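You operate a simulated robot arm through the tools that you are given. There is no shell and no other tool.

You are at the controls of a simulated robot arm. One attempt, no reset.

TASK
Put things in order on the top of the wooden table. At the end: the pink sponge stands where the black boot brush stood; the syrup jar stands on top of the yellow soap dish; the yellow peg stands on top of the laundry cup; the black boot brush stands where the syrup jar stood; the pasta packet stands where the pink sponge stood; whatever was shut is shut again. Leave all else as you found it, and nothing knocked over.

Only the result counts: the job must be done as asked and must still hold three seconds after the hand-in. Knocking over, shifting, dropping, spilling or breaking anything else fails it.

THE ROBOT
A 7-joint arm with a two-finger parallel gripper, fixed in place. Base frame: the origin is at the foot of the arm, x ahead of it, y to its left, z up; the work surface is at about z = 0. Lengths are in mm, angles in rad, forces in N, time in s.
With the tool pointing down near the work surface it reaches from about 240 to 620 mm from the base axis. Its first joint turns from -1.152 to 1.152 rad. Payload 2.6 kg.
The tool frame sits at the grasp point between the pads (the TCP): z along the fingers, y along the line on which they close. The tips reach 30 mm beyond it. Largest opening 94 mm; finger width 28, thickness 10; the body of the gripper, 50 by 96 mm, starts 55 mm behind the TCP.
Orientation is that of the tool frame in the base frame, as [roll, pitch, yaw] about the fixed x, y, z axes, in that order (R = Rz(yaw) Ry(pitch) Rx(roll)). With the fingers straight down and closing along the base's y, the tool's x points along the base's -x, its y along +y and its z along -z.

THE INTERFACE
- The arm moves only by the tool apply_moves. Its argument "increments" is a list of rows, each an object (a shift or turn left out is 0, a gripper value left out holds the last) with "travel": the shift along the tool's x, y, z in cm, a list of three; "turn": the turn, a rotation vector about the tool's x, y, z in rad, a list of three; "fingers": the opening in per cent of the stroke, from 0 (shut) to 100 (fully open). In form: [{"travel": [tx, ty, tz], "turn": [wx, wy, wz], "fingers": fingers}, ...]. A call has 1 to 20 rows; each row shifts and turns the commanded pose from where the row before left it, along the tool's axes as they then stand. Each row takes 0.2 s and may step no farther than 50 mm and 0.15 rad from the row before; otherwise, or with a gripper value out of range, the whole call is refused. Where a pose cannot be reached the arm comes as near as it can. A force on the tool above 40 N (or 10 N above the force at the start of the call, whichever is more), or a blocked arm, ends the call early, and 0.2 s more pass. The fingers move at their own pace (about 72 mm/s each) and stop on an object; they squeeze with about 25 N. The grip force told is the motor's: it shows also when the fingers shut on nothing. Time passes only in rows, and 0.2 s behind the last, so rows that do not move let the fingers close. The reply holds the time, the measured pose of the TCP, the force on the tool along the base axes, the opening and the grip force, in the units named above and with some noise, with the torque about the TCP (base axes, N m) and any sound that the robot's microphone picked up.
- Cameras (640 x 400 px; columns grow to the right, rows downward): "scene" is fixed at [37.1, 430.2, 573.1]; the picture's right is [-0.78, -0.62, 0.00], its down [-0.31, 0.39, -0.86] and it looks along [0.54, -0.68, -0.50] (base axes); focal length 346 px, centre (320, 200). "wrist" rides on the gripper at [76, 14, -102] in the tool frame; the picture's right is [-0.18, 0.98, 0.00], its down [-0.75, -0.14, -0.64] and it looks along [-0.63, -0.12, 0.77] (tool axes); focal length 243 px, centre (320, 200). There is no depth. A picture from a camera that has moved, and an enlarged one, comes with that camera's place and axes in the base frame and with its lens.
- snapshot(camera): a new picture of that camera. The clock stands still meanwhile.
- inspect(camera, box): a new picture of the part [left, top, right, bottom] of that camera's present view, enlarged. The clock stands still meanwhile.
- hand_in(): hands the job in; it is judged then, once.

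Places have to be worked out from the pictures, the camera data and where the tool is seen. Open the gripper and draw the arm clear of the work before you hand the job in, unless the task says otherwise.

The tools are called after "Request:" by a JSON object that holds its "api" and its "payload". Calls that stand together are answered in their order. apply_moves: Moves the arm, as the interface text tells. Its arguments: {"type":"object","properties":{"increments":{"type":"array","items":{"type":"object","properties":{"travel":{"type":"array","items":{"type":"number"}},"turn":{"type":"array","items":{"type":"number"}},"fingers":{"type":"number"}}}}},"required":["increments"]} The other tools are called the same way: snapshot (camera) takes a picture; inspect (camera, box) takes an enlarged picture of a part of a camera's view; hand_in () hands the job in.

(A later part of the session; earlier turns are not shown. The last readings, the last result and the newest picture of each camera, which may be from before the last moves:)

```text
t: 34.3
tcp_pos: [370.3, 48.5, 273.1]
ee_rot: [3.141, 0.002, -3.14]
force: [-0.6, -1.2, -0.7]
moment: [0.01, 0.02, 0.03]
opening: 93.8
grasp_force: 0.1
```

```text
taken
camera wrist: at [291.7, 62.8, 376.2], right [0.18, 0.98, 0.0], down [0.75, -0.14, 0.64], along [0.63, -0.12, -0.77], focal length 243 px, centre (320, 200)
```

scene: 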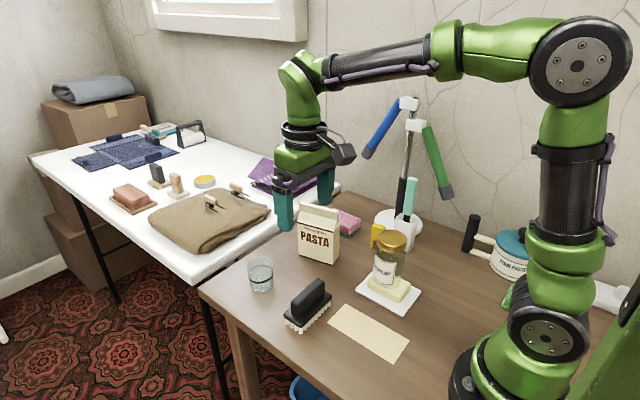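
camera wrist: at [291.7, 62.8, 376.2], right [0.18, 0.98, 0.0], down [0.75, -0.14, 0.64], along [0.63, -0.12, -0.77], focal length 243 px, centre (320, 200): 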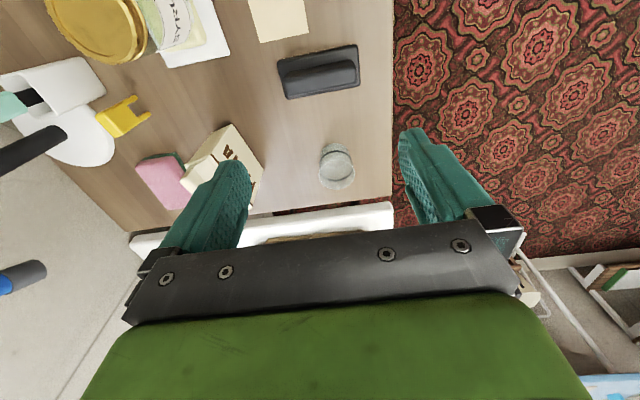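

The brush is placed. Next I move over to view the sponge and the lamp's blue arm.

Request:
{"api": "apply_moves", "payload": {"increments": [{"travel": [-1.2, -4.5, 0]}, {"travel": [-1.2, -4.5, 0]}, {"travel": [-1.2, -4.5, 0]}, {"travel": [-1.2, -4.5, 0]}, {"travel": [-1.2, -4.5, 0]}, {}]}}

Request:
{"api": "snapshot", "payload": {"camera": "wrist"}}

Request:
{"api": "inspect", "payload": {"camera": "wrist", "box": [140, 60, 300, 160]}}

Request:
{"api": "inspect", "payload": {"camera": "scene", "box": [280, 80, 460, 260]}}

```text
t: 35.7
tcp_pos: [429.8, -176.9, 275.6]
ee_rot: [3.141, -0.001, -3.14]
force: [-0.6, -0.7, 0.0]
moment: [0.0, -0.02, -0.03]
opening: 93.8
grasp_force: 0.0
```

```text
taken
camera wrist: at [350.8, -161.8, 377.9], right [0.18, 0.98, 0.0], down [0.75, -0.14, 0.64], along [0.63, -0.12, -0.77], focal length 243 px, centre (320, 200)
```

wrist: 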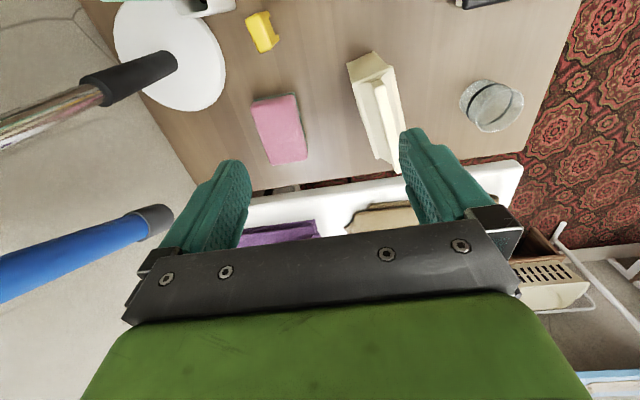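

```text
4.00 times, centred on (220, 110) of wrist
camera zoom: at [350.8, -161.8, 377.9], right [0.18, 0.98, 0.0], down [0.75, -0.14, 0.64], along [0.63, -0.12, -0.77], focal length 970 px, centre (720, 560)
```

zoom: 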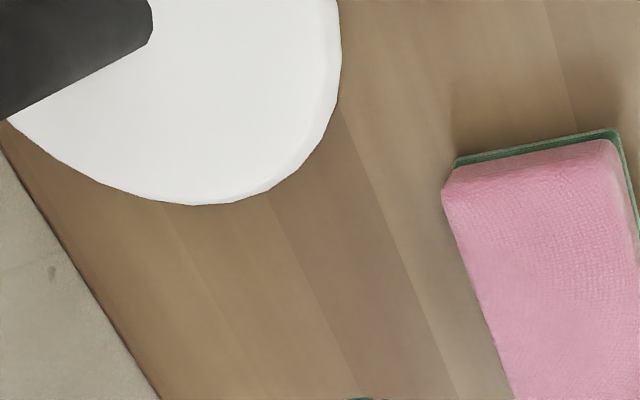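

```text
2.22 times, centred on (370, 170) of scene
camera zoom: at [37.2, 430.2, 573.1], right [-0.78, -0.62, 0.0], down [-0.31, 0.39, -0.86], along [0.54, -0.68, -0.5], focal length 768 px, centre (209, 267)
```

zoom: 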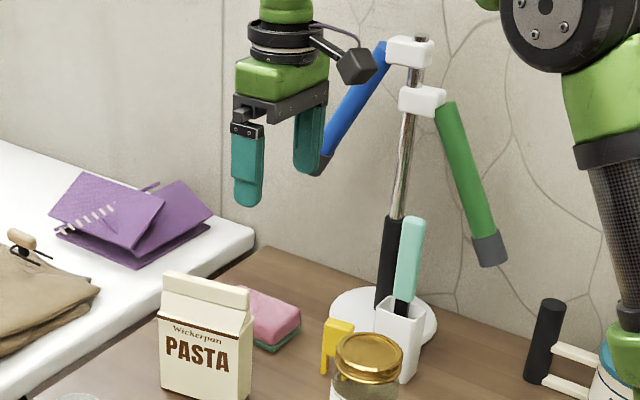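

From several views the blue lamp tip is really at about (520, -384, 167), well behind the sponge. The sponge's near edge spans y -281…-217.5 at x ≈ 448; I check its far end.

Request:
{"api": "inspect", "payload": {"camera": "wrist", "box": [200, 75, 360, 175]}}

Request:
{"api": "inspect", "payload": {"camera": "scene", "box": [290, 190, 390, 270]}}

```text
4.00 times, centred on (280, 125) of wrist
camera zoom: at [350.8, -161.8, 377.9], right [0.18, 0.98, 0.0], down [0.75, -0.14, 0.64], along [0.63, -0.12, -0.77], focal length 970 px, centre (480, 500)
```

zoom: 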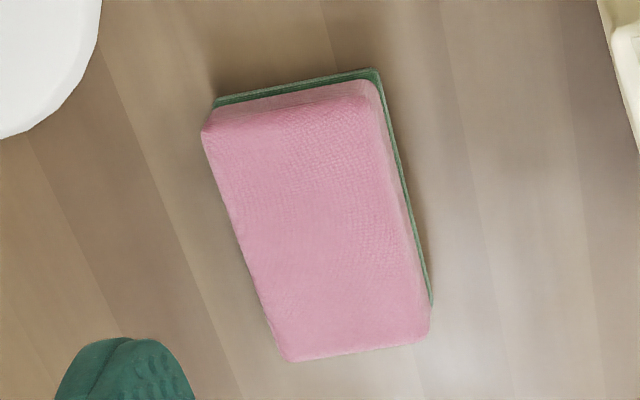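

```text
5.00 times, centred on (340, 230) of scene
camera zoom: at [37.2, 430.2, 573.1], right [-0.78, -0.62, 0.0], down [-0.31, 0.39, -0.86], along [0.54, -0.68, -0.5], focal length 1729 px, centre (220, 50)
```

zoom: 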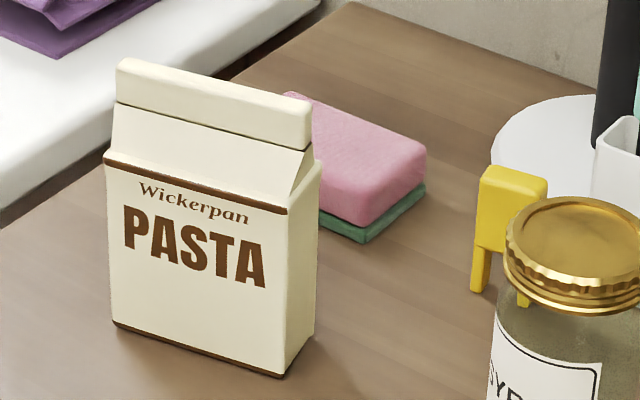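

Sponge: x 448–545, y -281…-218, centre (496.5, -249.5), about 34 mm high. I move over it and go down partway.

Request:
{"api": "apply_moves", "payload": {"increments": [{"travel": [-3.33, -3.63, 0]}, {"travel": [-3.33, -3.63, 0]}, {"travel": [0, 0, 4.4]}, {"travel": [0, 0, 4.4]}, {"travel": [0, 0, 4.4]}, {"travel": [0, 0, 4.4]}, {}]}}

Request:
{"api": "snapshot", "payload": {"camera": "wrist"}}

Request:
{"api": "snapshot", "payload": {"camera": "scene"}}

```text
t: 37.3
tcp_pos: [496.5, -248.7, 98.0]
ee_rot: [3.141, 0.001, -3.14]
force: [0.1, -0.8, -0.7]
moment: [-0.01, 0.01, 0.0]
opening: 93.8
grasp_force: 0.1
```

```text
taken
camera wrist: at [419.3, -235.3, 201.0], right [0.18, 0.98, 0.0], down [0.75, -0.14, 0.64], along [0.63, -0.12, -0.77], focal length 243 px, centre (320, 200)
```

wrist: 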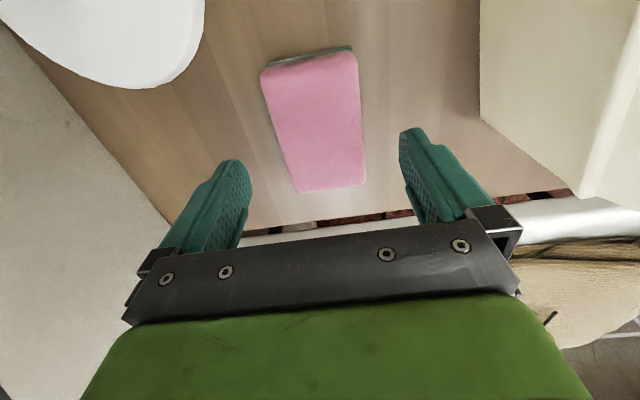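

```text
taken
```

scene: 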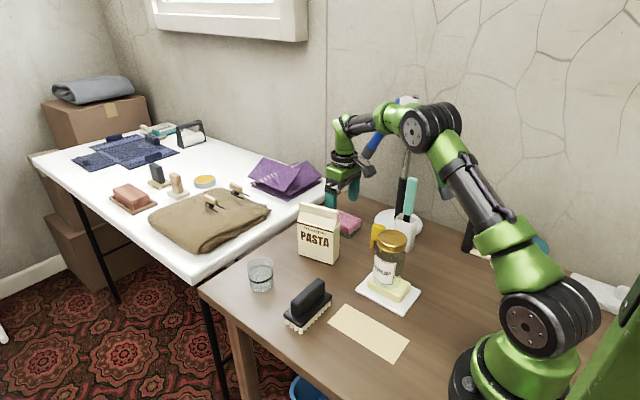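

Aligned. I lower to z ≈ 36 and close on the sponge.

Request:
{"api": "apply_moves", "payload": {"increments": [{"travel": [0, 0, 3.2]}, {"travel": [0, 0, 3.0]}, {}, {"fingers": 0}, {}, {}, {}]}}

```text
t: 38.9
tcp_pos: [496.4, -248.8, 36.0]
ee_rot: [3.141, 0.002, -3.14]
force: [-0.1, -0.7, 0.9]
moment: [0.01, -0.02, -0.02]
opening: 67.5
grasp_force: 25.1
```

Sponge held (67 mm). I lift to z ≈ 290 and carry it along -x to the brush's old place at (168.5, -250).

Request:
{"api": "apply_moves", "payload": {"increments": [{"travel": [0, 0, -3]}, {"travel": [0, 0, -4.5]}, {"travel": [0, 0, -4.5]}, {"travel": [0, 0, -4.5]}, {"travel": [0, 0, -4.5]}, {"travel": [0, 0, -4.5]}, {"travel": [4.69, -0.01, 0]}, {"travel": [4.69, 0, 0]}, {"travel": [4.69, 0, 0]}, {"travel": [4.69, 0, 0]}, {"travel": [4.69, 0, 0]}, {"travel": [4.69, 0, 0]}, {"travel": [4.65, 0, 0]}, {}]}}

Request:
{"api": "snapshot", "payload": {"camera": "scene"}}

```text
t: 41.9
tcp_pos: [166.8, -248.9, 289.6]
ee_rot: [3.141, 0.0, -3.139]
force: [-0.1, -0.6, -0.3]
moment: [-0.01, 0.0, 0.01]
opening: 67.4
grasp_force: 25.1
```

```text
taken
```

scene: 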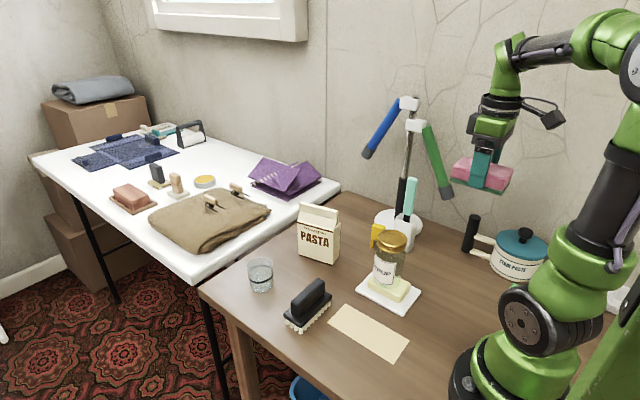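

The sponge is held level. I lower it most of the way.

Request:
{"api": "apply_moves", "payload": {"increments": [{"travel": [-0.15, -0.08, 4.5]}, {"travel": [0, 0, 4.5]}, {"travel": [0, 0, 4.5]}, {"travel": [0, 0, 4.5]}, {"travel": [0, 0, 4.5]}, {"travel": [0, 0, 1.5]}, {}, {"travel": [0, 0, 0.6]}, {"travel": [0, 0, 0.3]}, {}]}}

Request:
{"api": "inspect", "payload": {"camera": "scene", "box": [400, 170, 560, 300]}}

```text
t: 44.1
tcp_pos: [170.0, -250.5, 41.1]
ee_rot: [3.141, 0.001, -3.14]
force: [0.3, -0.1, -1.1]
moment: [0.01, 0.01, -0.02]
opening: 67.3
grasp_force: 25.5
```

```text
3.08 times, centred on (480, 235) of scene
camera zoom: at [37.1, 430.2, 573.1], right [-0.78, -0.62, 0.0], down [-0.31, 0.39, -0.86], along [0.54, -0.68, -0.5], focal length 1064 px, centre (-172, 92)
```

zoom: 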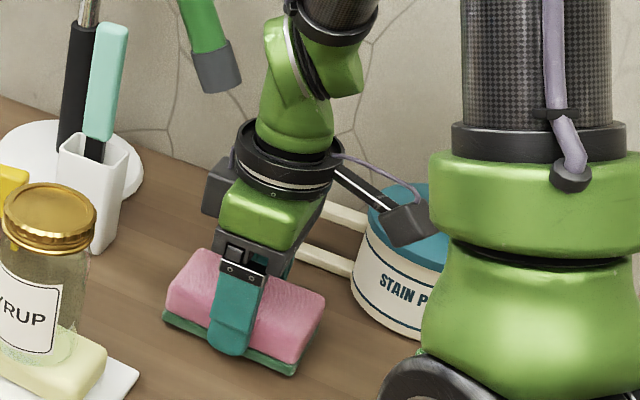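

About 5 mm to go; I lower in small steps.

Request:
{"api": "apply_moves", "payload": {"increments": [{"travel": [0, 0, 0.2]}, {"travel": [0, 0, 0.15]}, {"travel": [0, 0, 0.1]}, {}]}}

```text
t: 45.1
tcp_pos: [169.9, -248.3, 37.4]
ee_rot: [3.141, 0.0, -3.139]
force: [0.4, -0.7, 0.9]
moment: [-0.02, -0.04, 0.0]
opening: 67.4
grasp_force: 25.3
```

Near contact. One more millimetre, then release and rise.

Request:
{"api": "apply_moves", "payload": {"increments": [{"travel": [0, 0, 0.1]}, {}, {"fingers": 85}, {}, {"fingers": 100}, {}, {}]}}

Request:
{"api": "inspect", "payload": {"camera": "scene", "box": [400, 170, 560, 300]}}

```text
t: 46.7
tcp_pos: [169.9, -249.4, 34.8]
ee_rot: [-3.14, 0.004, -3.141]
force: [-0.2, 0.4, -0.6]
moment: [0.0, -0.01, 0.04]
opening: 94.0
grasp_force: 0.1
```

```text
3.08 times, centred on (480, 235) of scene
camera zoom: at [37.1, 430.2, 573.1], right [-0.78, -0.62, 0.0], down [-0.31, 0.39, -0.86], along [0.54, -0.68, -0.5], focal length 1064 px, centre (-172, 92)
```

zoom: 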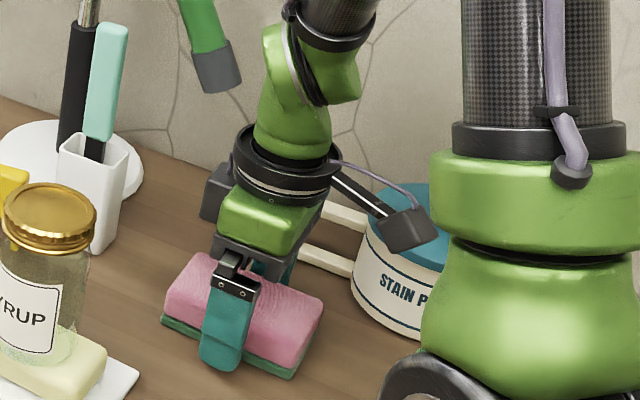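

The sponge is released where the brush stood. I rise and move to view the pasta packet.

Request:
{"api": "apply_moves", "payload": {"increments": [{"travel": [0, 0, -3]}, {"travel": [0, 0, -4.5]}, {"travel": [0, 0, -4.5]}, {"travel": [0, 0, -4.5]}, {"travel": [0, 0, -4.5]}, {"travel": [0, 0, -4.5]}, {"travel": [-3.83, 2.32, 0]}, {"travel": [-3.83, 2.32, 0]}, {"travel": [-3.83, 2.32, 0]}, {"travel": [-3.83, 2.32, 0]}, {"travel": [-3.83, 2.32, 0]}, {"travel": [-3.83, 2.32, 0]}, {}]}}

Request:
{"api": "snapshot", "payload": {"camera": "wrist"}}

Request:
{"api": "inspect", "payload": {"camera": "wrist", "box": [240, 60, 400, 160]}}

Request:
{"api": "snapshot", "payload": {"camera": "scene"}}

```text
t: 49.5
tcp_pos: [401.0, -111.2, 292.1]
ee_rot: [3.14, -0.001, -3.14]
force: [-0.2, 0.7, 0.8]
moment: [0.05, -0.01, 0.01]
opening: 94.4
grasp_force: 0.1
```

```text
taken
camera wrist: at [322.4, -96.6, 393.9], right [0.18, 0.98, 0.0], down [0.75, -0.14, 0.64], along [0.63, -0.12, -0.77], focal length 243 px, centre (320, 200)
```

wrist: 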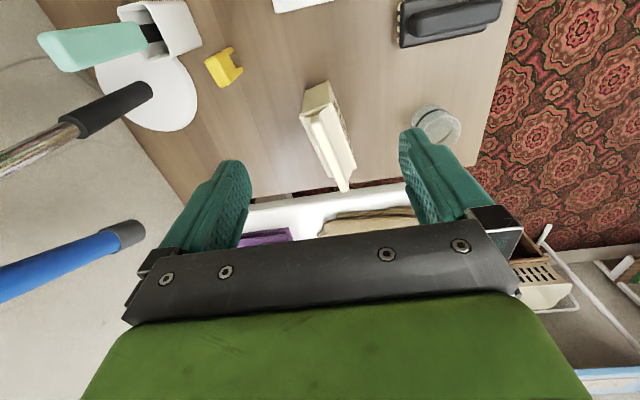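

```text
4.00 times, centred on (320, 110) of wrist
camera zoom: at [322.4, -96.6, 393.9], right [0.18, 0.98, 0.0], down [0.75, -0.14, 0.64], along [0.63, -0.12, -0.77], focal length 970 px, centre (320, 560)
```

zoom: 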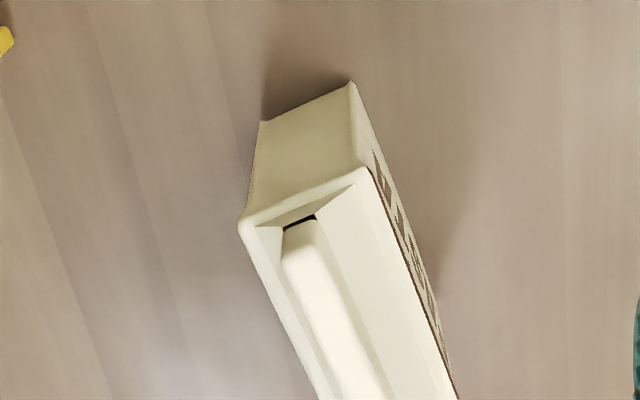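

```text
taken
```

scene: 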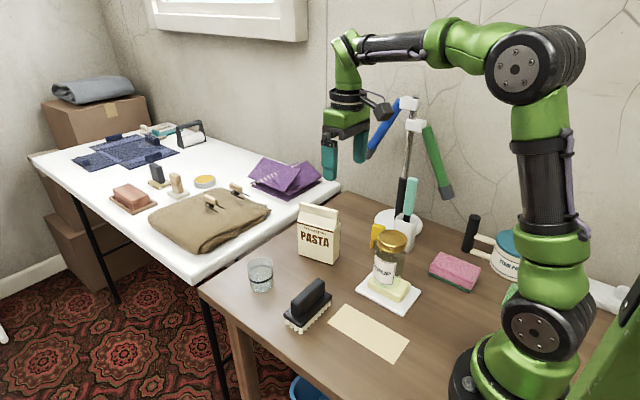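

The pasta packet's centre is about (468, -110), turned 0.21 rad, body 37 mm thick and ~104 mm high, with the fold at the top. I move over it, turn the gripper to match and go down partway.

Request:
{"api": "apply_moves", "payload": {"increments": [{"travel": [-3.35, 0.06, 0]}, {"travel": [-3.35, 0.06, 0], "turn": [0, 0, -0.107]}, {"turn": [0, 0, -0.108]}, {"travel": [0, 0, 4.5]}, {"travel": [0, 0, 4.5]}, {"travel": [0, 0, 1.5]}, {}]}}

Request:
{"api": "snapshot", "payload": {"camera": "wrist"}}

Request:
{"api": "inspect", "payload": {"camera": "scene", "box": [260, 140, 400, 280]}}

```text
t: 51.1
tcp_pos: [467.0, -108.5, 187.6]
ee_rot: [3.141, 0.002, -2.926]
force: [-0.3, 1.2, -0.8]
moment: [0.03, -0.03, 0.03]
opening: 94.1
grasp_force: 0.2
```

```text
taken
camera wrist: at [388.6, -111.4, 289.1], right [-0.03, 1.0, 0.0], down [0.77, 0.02, 0.64], along [0.64, 0.02, -0.77], focal length 243 px, centre (320, 200)
```

wrist: 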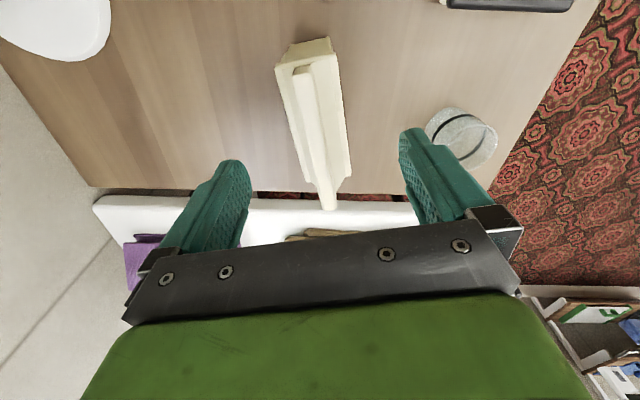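

```text
2.86 times, centred on (330, 210) of scene
camera zoom: at [37.1, 430.2, 573.1], right [-0.78, -0.62, 0.0], down [-0.31, 0.39, -0.86], along [0.54, -0.68, -0.5], focal length 988 px, centre (291, 171)
```

zoom: 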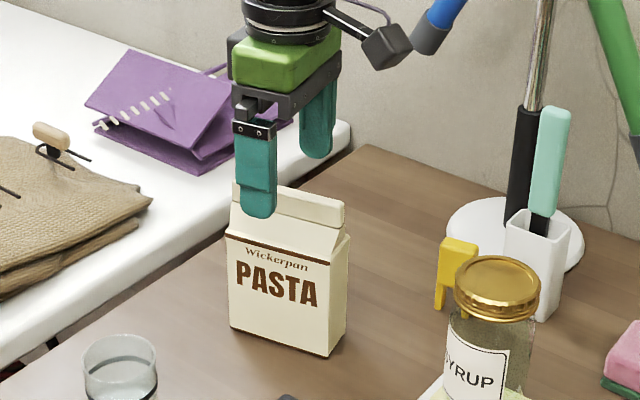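

Alignment is fine; I correct by 2 mm, go down to z ≈ 88 and close on the packet's sides.

Request:
{"api": "apply_moves", "payload": {"increments": [{"travel": [-0.16, -0.19, 3.5]}, {"travel": [0, 0, 3.5]}, {"travel": [0, 0, 3.0]}, {}, {"fingers": 0}, {}, {}, {}, {}]}}

Request:
{"api": "inspect", "payload": {"camera": "scene", "box": [260, 140, 400, 280]}}

```text
t: 51.9
tcp_pos: [473.3, -112.8, 95.3]
ee_rot: [-3.137, 0.012, -2.929]
force: [-1.2, 1.4, 6.4]
moment: [-0.04, 0.11, -0.02]
opening: 94.0
grasp_force: 0.0
stopped in row 4: the force on the tool passed its limit at 49 N (the readings are from after the stop); the commanded pose is now the measured one
```

```text
2.86 times, centred on (330, 210) of scene
camera zoom: at [37.1, 430.2, 573.0], right [-0.78, -0.62, 0.0], down [-0.31, 0.39, -0.86], along [0.54, -0.68, -0.5], focal length 988 px, centre (291, 171)
```

zoom: 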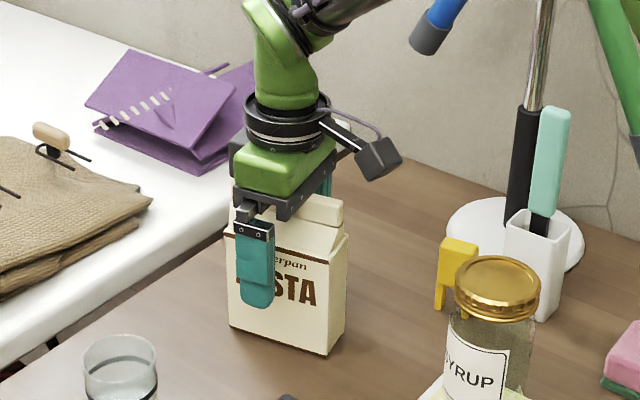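

The palm touched the packet's top (about z 149), so the packet is a bit taller than estimated; it stayed upright. I back off 10 mm, remove the tilt and recheck.

Request:
{"api": "apply_moves", "payload": {"increments": [{"travel": [0, 0, -1.0], "turn": [-0.005, 0.012, 0]}, {"travel": [0.25, 0.2, 0]}, {}]}}

Request:
{"api": "snapshot", "payload": {"camera": "wrist"}}

Request:
{"api": "inspect", "payload": {"camera": "scene", "box": [260, 140, 400, 280]}}

```text
t: 52.7
tcp_pos: [470.2, -110.8, 104.7]
ee_rot: [3.139, -0.001, -2.929]
force: [0.4, -0.1, -0.2]
moment: [-0.01, 0.02, -0.03]
opening: 93.9
grasp_force: 0.0
```

```text
taken
camera wrist: at [391.7, -112.8, 206.9], right [-0.03, 1.0, 0.0], down [0.77, 0.02, 0.64], along [0.64, 0.02, -0.77], focal length 243 px, centre (320, 200)
```

wrist: 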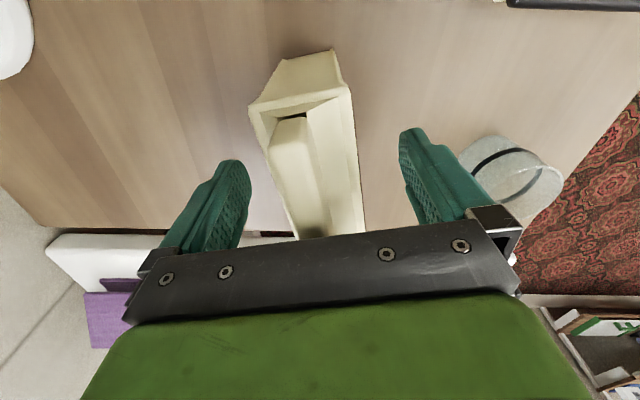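

```text
2.86 times, centred on (330, 210) of scene
camera zoom: at [37.1, 430.2, 573.1], right [-0.78, -0.62, 0.0], down [-0.31, 0.39, -0.86], along [0.54, -0.68, -0.5], focal length 988 px, centre (291, 171)
```

zoom: 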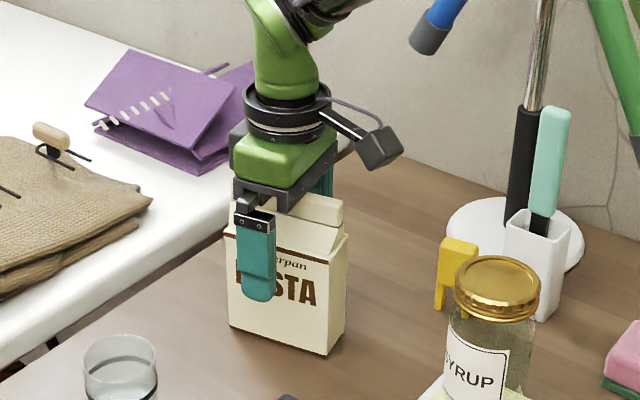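

Clear and centred. I close the fingers on the packet.

Request:
{"api": "apply_moves", "payload": {"increments": [{"travel": [0, 0, 0.3], "fingers": 30}, {}, {"fingers": 0}, {}, {}, {}]}}

Request:
{"api": "inspect", "payload": {"camera": "scene", "box": [260, 140, 400, 280]}}

```text
t: 54.1
tcp_pos: [470.6, -109.9, 100.4]
ee_rot: [3.141, -0.001, -2.928]
force: [-1.2, 0.7, 1.4]
moment: [0.0, -0.05, 0.08]
opening: 49.4
grasp_force: 24.5
```

```text
2.86 times, centred on (330, 210) of scene
camera zoom: at [37.1, 430.2, 573.1], right [-0.78, -0.62, 0.0], down [-0.31, 0.39, -0.86], along [0.54, -0.68, -0.5], focal length 988 px, centre (291, 171)
```

zoom: 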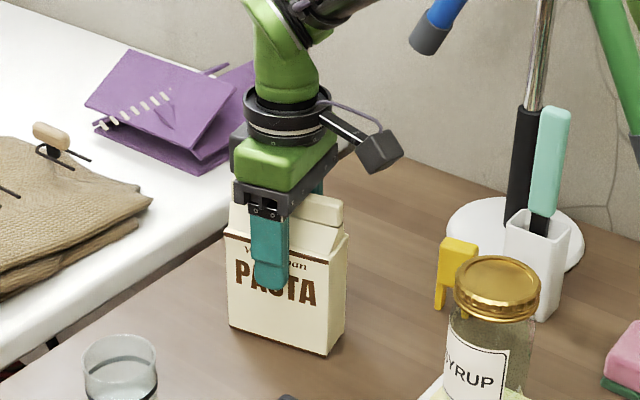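

Gripped (49 mm). I lift 4 cm and check for slipping.

Request:
{"api": "apply_moves", "payload": {"increments": [{"travel": [0, 0, -1]}, {"travel": [0, 0, -1.5]}, {"travel": [0, 0, -1.5]}, {}]}}

Request:
{"api": "inspect", "payload": {"camera": "scene", "box": [260, 140, 400, 280]}}

Request:
{"api": "snapshot", "payload": {"camera": "wrist"}}

```text
t: 55.1
tcp_pos: [468.2, -113.3, 141.8]
ee_rot: [3.141, -0.002, -2.929]
force: [-0.7, -0.1, -3.4]
moment: [0.03, -0.03, -0.05]
opening: 49.2
grasp_force: 25.1
```

```text
2.86 times, centred on (330, 210) of scene
camera zoom: at [37.2, 430.2, 573.1], right [-0.78, -0.62, 0.0], down [-0.31, 0.39, -0.86], along [0.54, -0.68, -0.5], focal length 988 px, centre (291, 171)
```

zoom: 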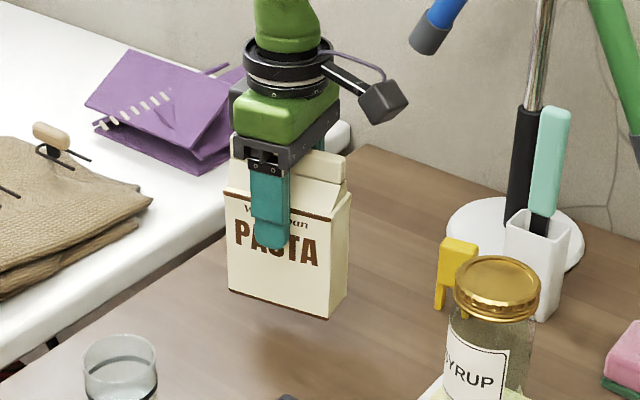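

```text
taken
camera wrist: at [391.2, -113.7, 244.8], right [-0.03, 1.0, 0.0], down [0.77, 0.02, 0.64], along [0.64, 0.02, -0.77], focal length 243 px, centre (320, 200)
```

wrist: 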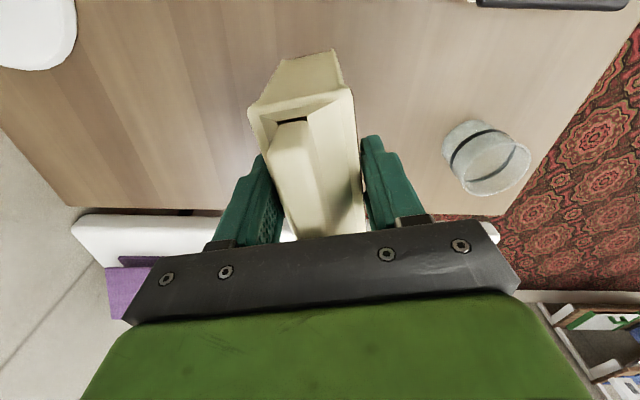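

No slip, weight about 3–4 N. I carry the packet to the sponge's old place (496.5, -249.5).

Request:
{"api": "apply_moves", "payload": {"increments": [{"travel": [0.09, -3.53, 0]}, {"travel": [0.09, -3.53, 0]}, {"travel": [0.09, -3.53, 0]}, {"travel": [0.09, -3.53, 0]}, {}, {}]}}

Request:
{"api": "snapshot", "payload": {"camera": "wrist"}}

Request:
{"api": "inspect", "payload": {"camera": "scene", "box": [260, 140, 440, 280]}}

```text
t: 56.5
tcp_pos: [496.0, -247.7, 141.6]
ee_rot: [3.14, -0.003, -2.929]
force: [1.0, -0.4, -2.5]
moment: [-0.01, 0.02, -0.02]
opening: 49.3
grasp_force: 24.6
```

```text
taken
camera wrist: at [418.0, -250.3, 243.5], right [-0.03, 1.0, 0.0], down [0.77, 0.02, 0.64], along [0.64, 0.02, -0.77], focal length 243 px, centre (320, 200)
```

wrist: 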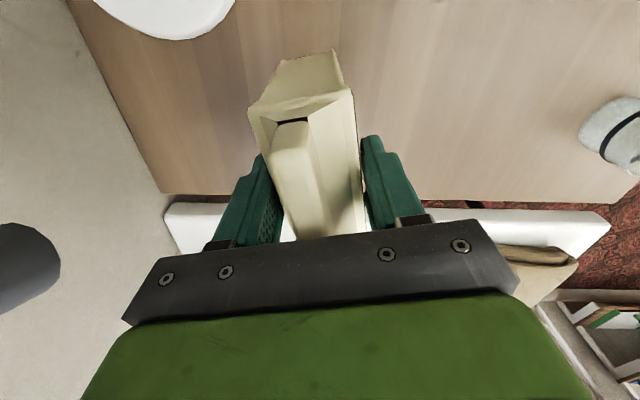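

```text
2.86 times, centred on (350, 210) of scene
camera zoom: at [37.2, 430.2, 573.1], right [-0.78, -0.62, 0.0], down [-0.31, 0.39, -0.86], along [0.54, -0.68, -0.5], focal length 988 px, centre (234, 171)
```

zoom: 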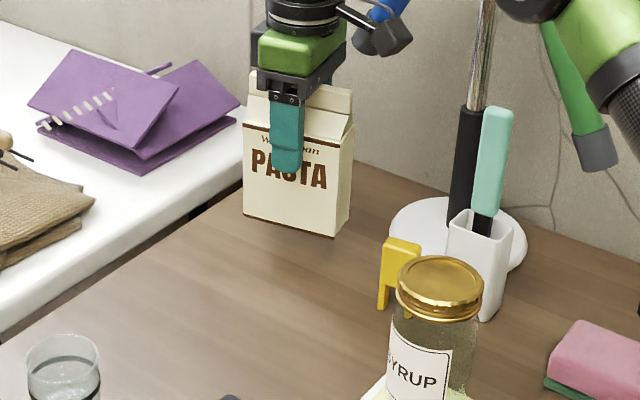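

I lower the packet: 36 mm, then fine steps.

Request:
{"api": "apply_moves", "payload": {"increments": [{"travel": [0, -0.1, 1.8]}, {"travel": [0, 0, 1.4]}, {"travel": [0, 0, 0.4]}, {"travel": [0, 0, 0.2]}, {}]}}

```text
t: 57.7
tcp_pos: [496.8, -250.0, 103.2]
ee_rot: [3.14, -0.001, -2.928]
force: [0.0, 0.2, -3.8]
moment: [-0.02, 0.02, -0.01]
opening: 49.4
grasp_force: 24.6
```

Request:
{"api": "apply_moves", "payload": {"increments": [{"travel": [0, 0, 0.1]}, {"travel": [0, 0, 0.1]}, {}]}}

```text
t: 58.5
tcp_pos: [496.6, -250.6, 101.3]
ee_rot: [3.141, 0.001, -2.928]
force: [-1.8, 1.6, 5.2]
moment: [0.05, 0.5, -0.08]
opening: 49.1
grasp_force: 25.1
```

Contact (+5 N). I ease by 0.5 mm and open.

Request:
{"api": "apply_moves", "payload": {"increments": [{"travel": [0, 0, -0.05]}, {"fingers": 65}, {}, {"fingers": 100}, {}, {}]}}

Request:
{"api": "snapshot", "payload": {"camera": "wrist"}}

Request:
{"api": "inspect", "payload": {"camera": "scene", "box": [260, 140, 440, 280]}}

```text
t: 59.9
tcp_pos: [497.7, -250.3, 100.6]
ee_rot: [3.14, -0.002, -2.929]
force: [0.1, -0.8, -0.1]
moment: [0.01, -0.01, -0.03]
opening: 94.1
grasp_force: 0.0
```

```text
taken
camera wrist: at [418.6, -252.8, 204.0], right [-0.03, 1.0, 0.0], down [0.77, 0.02, 0.64], along [0.64, 0.02, -0.77], focal length 243 px, centre (320, 200)
```

wrist: 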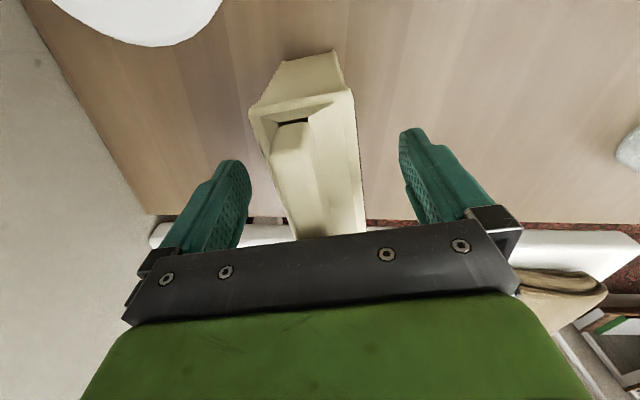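

```text
2.86 times, centred on (350, 210) of scene
camera zoom: at [37.1, 430.2, 573.1], right [-0.78, -0.62, 0.0], down [-0.31, 0.39, -0.86], along [0.54, -0.68, -0.5], focal length 988 px, centre (234, 171)
```

zoom: 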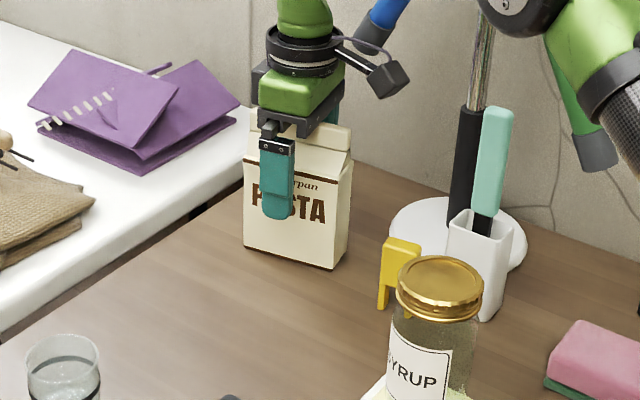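

Pasta stands in place. I rise, straighten the yaw, and move back to see the peg.

Request:
{"api": "apply_moves", "payload": {"increments": [{"travel": [0, 0, -4]}, {"travel": [0, 0, -4.5]}, {"travel": [0, 0, -4.5]}, {"travel": [0, 0, -4.5], "turn": [0, 0, 0.1]}, {"turn": [0, 0, 0.113]}, {"travel": [4.2, 1.0, 0]}, {"travel": [4.2, 1.0, 0]}, {"travel": [4.2, 1.0, 0]}, {"travel": [4.2, 1.0, 0]}, {}]}}

Request:
{"api": "snapshot", "payload": {"camera": "wrist"}}

Request:
{"api": "inspect", "payload": {"camera": "wrist", "box": [240, 60, 400, 160]}}

Request:
{"api": "snapshot", "payload": {"camera": "scene"}}

```text
t: 62.1
tcp_pos: [328.4, -211.7, 276.0]
ee_rot: [3.141, -0.003, 3.142]
force: [0.4, 0.1, -0.3]
moment: [0.0, -0.01, -0.01]
opening: 94.1
grasp_force: 0.0
```

```text
taken
camera wrist: at [250.9, -196.9, 378.7], right [0.18, 0.98, 0.0], down [0.75, -0.14, 0.64], along [0.63, -0.12, -0.77], focal length 243 px, centre (320, 200)
```

wrist: 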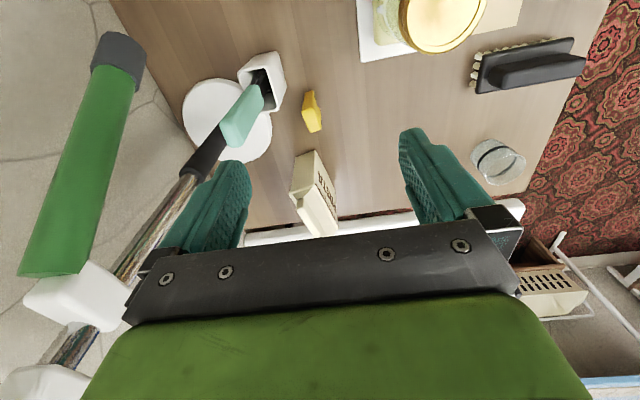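

```text
4.00 times, centred on (320, 110) of wrist
camera zoom: at [250.9, -196.9, 378.7], right [0.18, 0.98, 0.0], down [0.75, -0.14, 0.64], along [0.63, -0.12, -0.77], focal length 970 px, centre (320, 560)
```

zoom: 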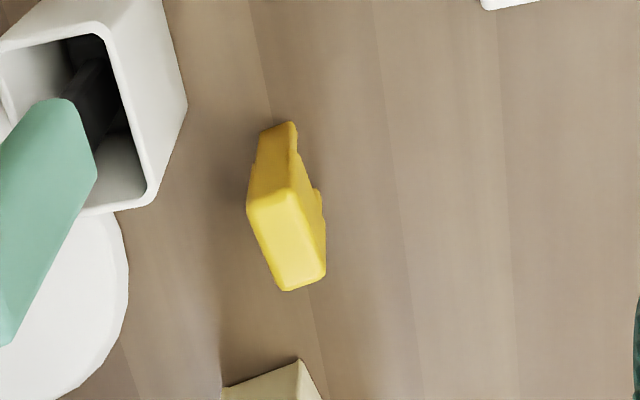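

```text
taken
```

scene: 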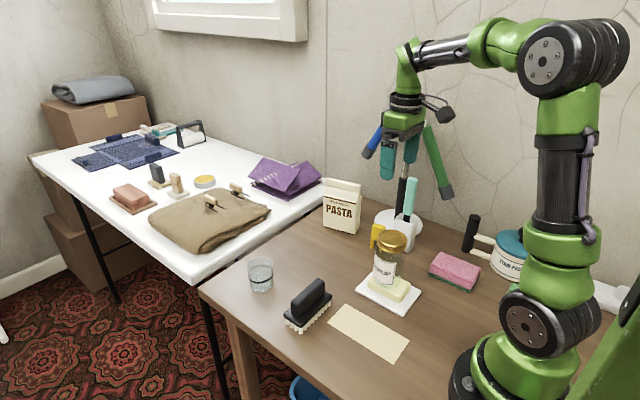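

Peg: centre (368, -229), about 29 × 14.5 mm, 74 mm tall, turned 0.21 rad. I position above it with the gripper turned to match and half open, and go partway down.

Request:
{"api": "apply_moves", "payload": {"increments": [{"travel": [-3.96, -1.73, 0], "fingers": 55}, {"turn": [0, 0, -0.105]}, {"turn": [0, 0, -0.105]}, {"travel": [0, 0, 4.5]}, {"travel": [0, 0, 4.5]}, {"travel": [0, 0, 4.0]}, {}]}}

Request:
{"api": "snapshot", "payload": {"camera": "wrist"}}

Request:
{"api": "inspect", "payload": {"camera": "wrist", "box": [240, 60, 400, 160]}}

Request:
{"api": "inspect", "payload": {"camera": "scene", "box": [320, 140, 460, 270]}}

```text
t: 63.7
tcp_pos: [368.3, -229.0, 144.3]
ee_rot: [3.138, -0.001, -2.931]
force: [-0.2, 0.8, 0.4]
moment: [0.01, -0.03, 0.0]
opening: 51.7
grasp_force: 0.1
```

```text
taken
camera wrist: at [289.3, -231.4, 247.0], right [-0.03, 1.0, 0.0], down [0.77, 0.02, 0.64], along [0.64, 0.02, -0.77], focal length 243 px, centre (320, 200)
```

wrist: 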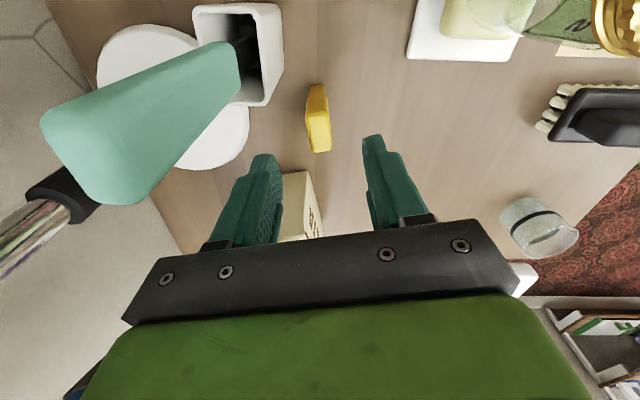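

```text
4.00 times, centred on (320, 110) of wrist
camera zoom: at [289.3, -231.4, 247.0], right [-0.03, 1.0, 0.0], down [0.77, 0.02, 0.64], along [0.64, 0.02, -0.77], focal length 970 px, centre (320, 560)
```

zoom: 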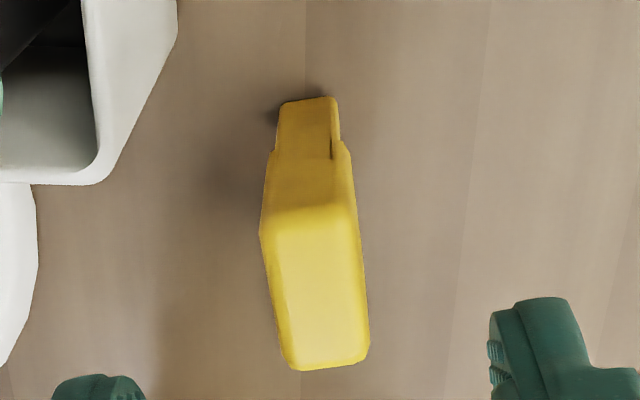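

```text
3.08 times, centred on (390, 205) of scene
camera zoom: at [37.1, 430.2, 573.1], right [-0.78, -0.62, 0.0], down [-0.31, 0.39, -0.86], along [0.54, -0.68, -0.5], focal length 1064 px, centre (105, 185)
```

zoom: 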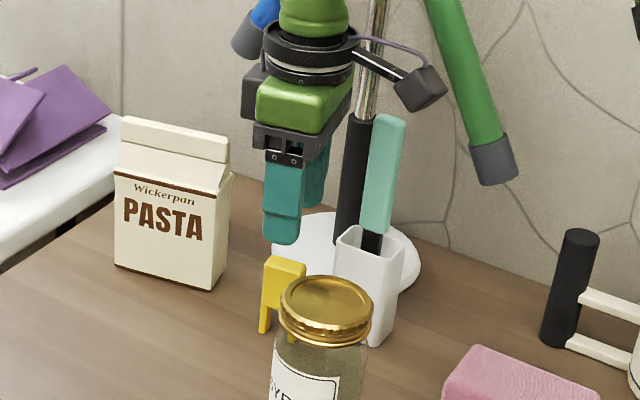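

Peg centre confirmed at (367.6, -229). I go down to z ≈ 79 (tips ~49) and close on its upper body.

Request:
{"api": "apply_moves", "payload": {"increments": [{"travel": [0, 0, 3.4]}, {"travel": [0, 0, 3.1]}, {}, {"fingers": 0}, {}, {}, {}]}}

Request:
{"api": "inspect", "payload": {"camera": "scene", "box": [320, 140, 460, 270]}}

```text
t: 65.3
tcp_pos: [367.1, -229.7, 81.2]
ee_rot: [3.14, -0.003, -2.932]
force: [0.0, 0.1, 0.1]
moment: [0.01, -0.03, 0.01]
opening: 16.6
grasp_force: 25.0
```

```text
3.08 times, centred on (390, 205) of scene
camera zoom: at [37.1, 430.2, 573.1], right [-0.78, -0.62, 0.0], down [-0.31, 0.39, -0.86], along [0.54, -0.68, -0.5], focal length 1064 px, centre (105, 185)
```

zoom: 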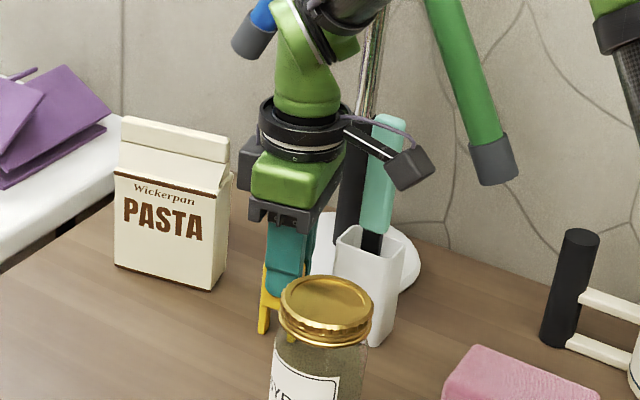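

Peg gripped (16.6 mm). I lift it and carry it above the cup.

Request:
{"api": "apply_moves", "payload": {"increments": [{"travel": [0, 0, -2]}, {"travel": [0, 0, -4]}, {"travel": [0, 0, -4.5]}, {"travel": [0, 0, -4.5]}, {"travel": [-2.796, 3.491, 0]}, {"travel": [-2.796, 3.491, 0]}, {"travel": [-2.796, 3.491, 0]}, {"travel": [-2.796, 3.491, 0]}, {"travel": [-2.796, 3.491, 0]}, {"travel": [-2.796, 3.491, 0]}, {"travel": [-2.796, 3.491, 0]}, {}]}}

Request:
{"api": "snapshot", "payload": {"camera": "wrist"}}

Request:
{"api": "inspect", "payload": {"camera": "wrist", "box": [240, 60, 400, 160]}}

Request:
{"api": "inspect", "payload": {"camera": "scene", "box": [200, 190, 340, 320]}}

```text
t: 67.9
tcp_pos: [510.7, 52.9, 233.3]
ee_rot: [3.14, -0.001, -2.932]
force: [0.2, 0.4, 0.2]
moment: [0.0, 0.03, 0.01]
opening: 16.6
grasp_force: 24.6
```

```text
taken
camera wrist: at [431.2, 51.2, 334.5], right [-0.02, 1.0, 0.0], down [0.77, 0.02, 0.64], along [0.64, 0.02, -0.77], focal length 243 px, centre (320, 200)
```

wrist: 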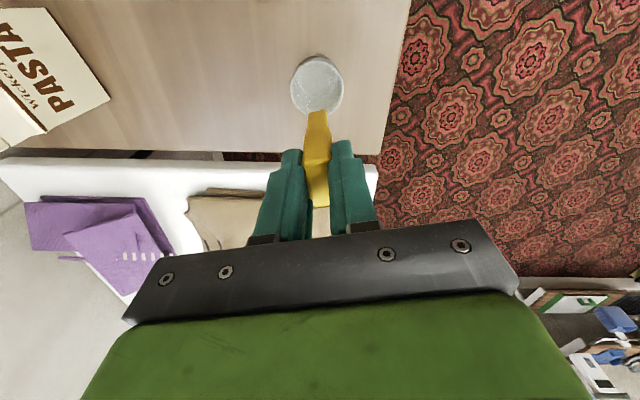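

```text
4.00 times, centred on (320, 110) of wrist
camera zoom: at [431.2, 51.2, 334.5], right [-0.02, 1.0, 0.0], down [0.77, 0.02, 0.64], along [0.64, 0.02, -0.77], focal length 970 px, centre (320, 560)
```

zoom: 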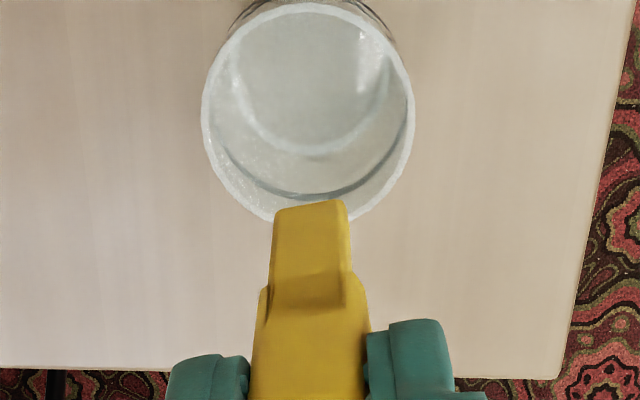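

```text
3.08 times, centred on (270, 255) of scene
camera zoom: at [37.1, 430.2, 573.1], right [-0.78, -0.62, 0.0], down [-0.31, 0.39, -0.86], along [0.54, -0.68, -0.5], focal length 1064 px, centre (474, 31)
```

zoom: 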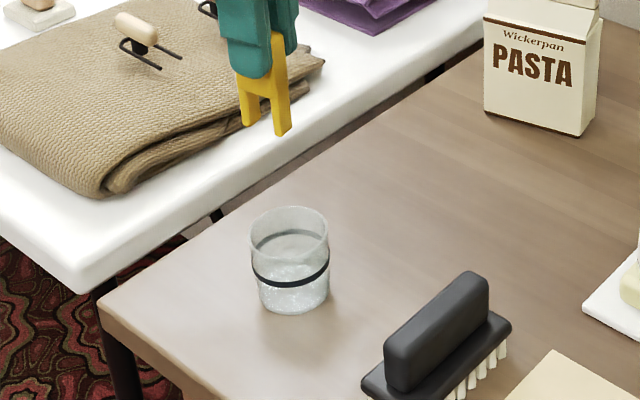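

The rim centre is about (506, 50.5), rim at z ≈ 56. I correct a few millimetres and lower to just above the rim.

Request:
{"api": "apply_moves", "payload": {"increments": [{"travel": [0.34, -0.15, 3]}, {"travel": [0, 0, 3]}, {"travel": [0, 0, 2.5]}, {}, {}]}}

Request:
{"api": "inspect", "payload": {"camera": "wrist", "box": [240, 60, 400, 160]}}

Request:
{"api": "inspect", "payload": {"camera": "scene", "box": [220, 210, 300, 300]}}

```text
t: 69.1
tcp_pos: [505.9, 49.6, 147.0]
ee_rot: [3.139, -0.002, -2.932]
force: [-0.4, -0.2, 0.6]
moment: [-0.01, -0.03, -0.04]
opening: 16.5
grasp_force: 24.7
```

```text
4.00 times, centred on (320, 110) of wrist
camera zoom: at [428.2, 46.9, 249.4], right [-0.03, 1.0, 0.0], down [0.77, 0.02, 0.64], along [0.64, 0.02, -0.77], focal length 970 px, centre (320, 560)
```

zoom: 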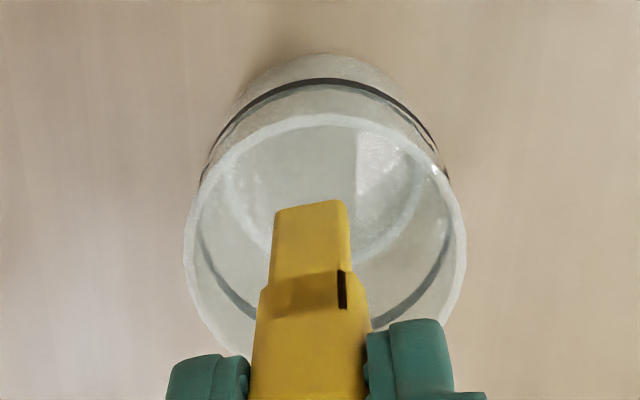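

```text
4.44 times, centred on (260, 255) of scene
camera zoom: at [37.1, 430.2, 573.1], right [-0.78, -0.62, 0.0], down [-0.31, 0.39, -0.86], along [0.54, -0.68, -0.5], focal length 1537 px, centre (587, -44)
```

zoom: 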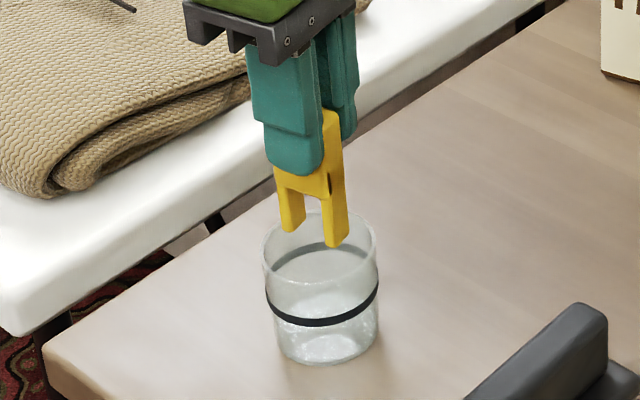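

Peg bottom is about 10 mm over the rim and nearly centred. I lower slowly, watching the force for contact at the rim plane.

Request:
{"api": "apply_moves", "payload": {"increments": [{"travel": [0.13, 0.07, 0.3]}, {"travel": [0, 0, 0.3]}, {"travel": [0, 0, 0.3]}, {"travel": [0, 0, 0.2]}, {"travel": [0, 0, 0.2]}, {}]}}

Request:
{"api": "inspect", "payload": {"camera": "scene", "box": [220, 210, 300, 300]}}

```text
t: 70.5
tcp_pos: [506.9, 49.3, 137.3]
ee_rot: [-3.142, 0.008, -2.93]
force: [-3.7, 1.1, 30.2]
moment: [0.11, 0.0, -0.03]
opening: 16.5
grasp_force: 25.2
```

```text
4.44 times, centred on (260, 255) of scene
camera zoom: at [37.0, 430.2, 573.1], right [-0.78, -0.62, 0.0], down [-0.31, 0.39, -0.86], along [0.54, -0.68, -0.5], focal length 1537 px, centre (587, -44)
```

zoom: 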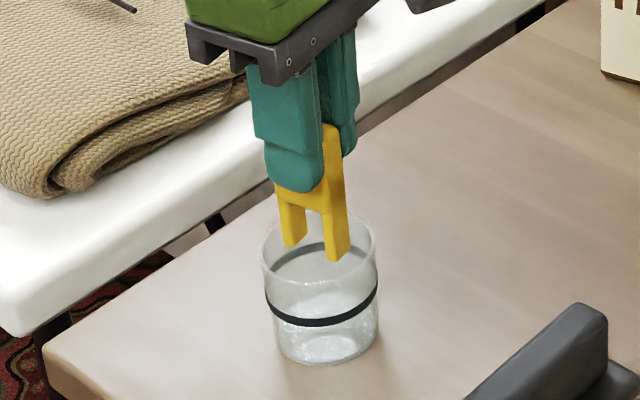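

30 N of upward force at a peg-bottom height of about 58 mm: the cup carries load across its top plane, so the peg can stand there. I back off to reduce the press.

Request:
{"api": "apply_moves", "payload": {"increments": [{"travel": [0, 0, -0.1]}, {"travel": [0, 0, -0.05]}, {}]}}

```text
t: 71.3
tcp_pos: [506.0, 49.4, 138.3]
ee_rot: [3.142, 0.004, -2.93]
force: [4.6, 2.2, 20.7]
moment: [0.16, -0.59, -0.02]
opening: 16.5
grasp_force: 24.6
```

Request:
{"api": "apply_moves", "payload": {"increments": [{"travel": [0, 0, -0.1]}, {"travel": [0, 0, -0.05]}, {}]}}

Request:
{"api": "inspect", "payload": {"camera": "scene", "box": [220, 210, 300, 300]}}

Request:
{"api": "inspect", "payload": {"camera": "wrist", "box": [240, 60, 400, 160]}}

```text
t: 72.1
tcp_pos: [504.4, 48.5, 137.7]
ee_rot: [3.139, 0.001, -2.932]
force: [5.0, 1.8, 15.5]
moment: [0.17, -0.57, -0.02]
opening: 16.5
grasp_force: 25.2
```

```text
4.44 times, centred on (260, 255) of scene
camera zoom: at [37.0, 430.2, 573.1], right [-0.78, -0.62, 0.0], down [-0.31, 0.39, -0.86], along [0.54, -0.68, -0.5], focal length 1537 px, centre (587, -44)
```

zoom: 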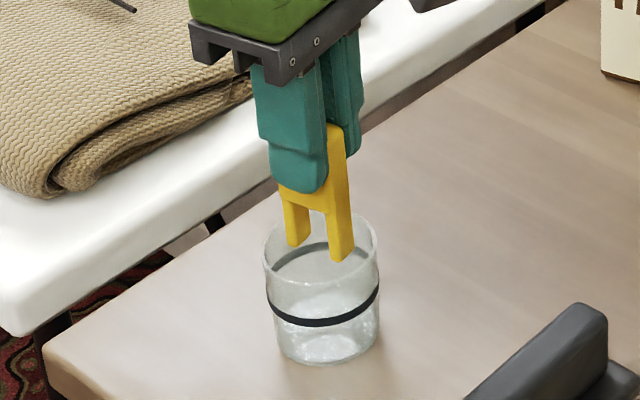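

```text
4.00 times, centred on (320, 110) of wrist
camera zoom: at [426.1, 46.9, 239.8], right [-0.02, 1.0, 0.0], down [0.77, 0.02, 0.64], along [0.64, 0.02, -0.77], focal length 970 px, centre (320, 560)
```

zoom: 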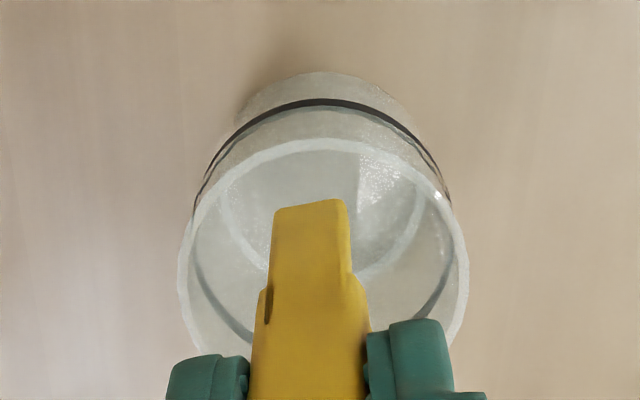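

Force drops about 5 N per mm; I keep easing upward.

Request:
{"api": "apply_moves", "payload": {"increments": [{"travel": [0, 0, -0.1]}, {"travel": [0, 0, -0.05]}, {}]}}

```text
t: 72.9
tcp_pos: [504.4, 49.1, 136.8]
ee_rot: [3.141, -0.006, -2.931]
force: [0.8, -1.1, 3.0]
moment: [-0.06, -0.16, -0.05]
opening: 16.3
grasp_force: 24.7
```

Only 3 N now: the peg stands on the cup top. I open the fingers a little first and check.

Request:
{"api": "apply_moves", "payload": {"increments": [{"fingers": 26}, {}, {"fingers": 40}, {}]}}

Request:
{"api": "inspect", "payload": {"camera": "scene", "box": [220, 210, 300, 300]}}

Request:
{"api": "inspect", "payload": {"camera": "wrist", "box": [240, 60, 400, 160]}}

```text
t: 73.9
tcp_pos: [504.3, 48.9, 138.9]
ee_rot: [3.138, -0.001, -2.933]
force: [0.0, -0.8, 0.0]
moment: [0.02, 0.0, 0.05]
opening: 37.9
grasp_force: 0.0
```

```text
4.44 times, centred on (260, 255) of scene
camera zoom: at [37.1, 430.2, 573.1], right [-0.78, -0.62, 0.0], down [-0.31, 0.39, -0.86], along [0.54, -0.68, -0.5], focal length 1537 px, centre (587, -44)
```

zoom: 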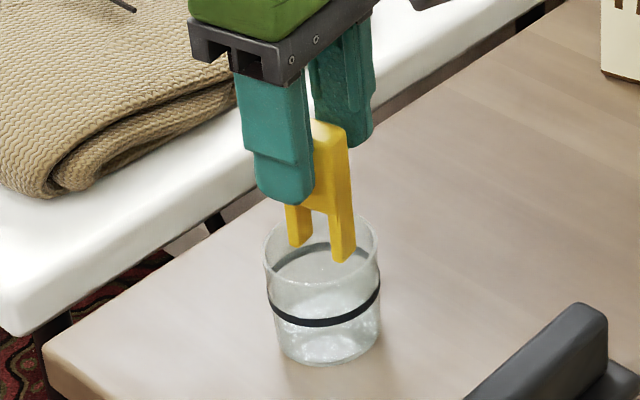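

```text
4.00 times, centred on (320, 110) of wrist
camera zoom: at [425.8, 47.6, 241.2], right [-0.03, 1.0, 0.0], down [0.77, 0.02, 0.64], along [0.64, 0.02, -0.77], focal length 970 px, centre (320, 560)
```

zoom: 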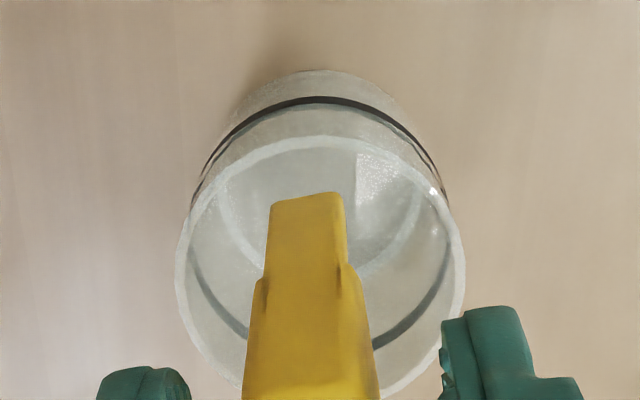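

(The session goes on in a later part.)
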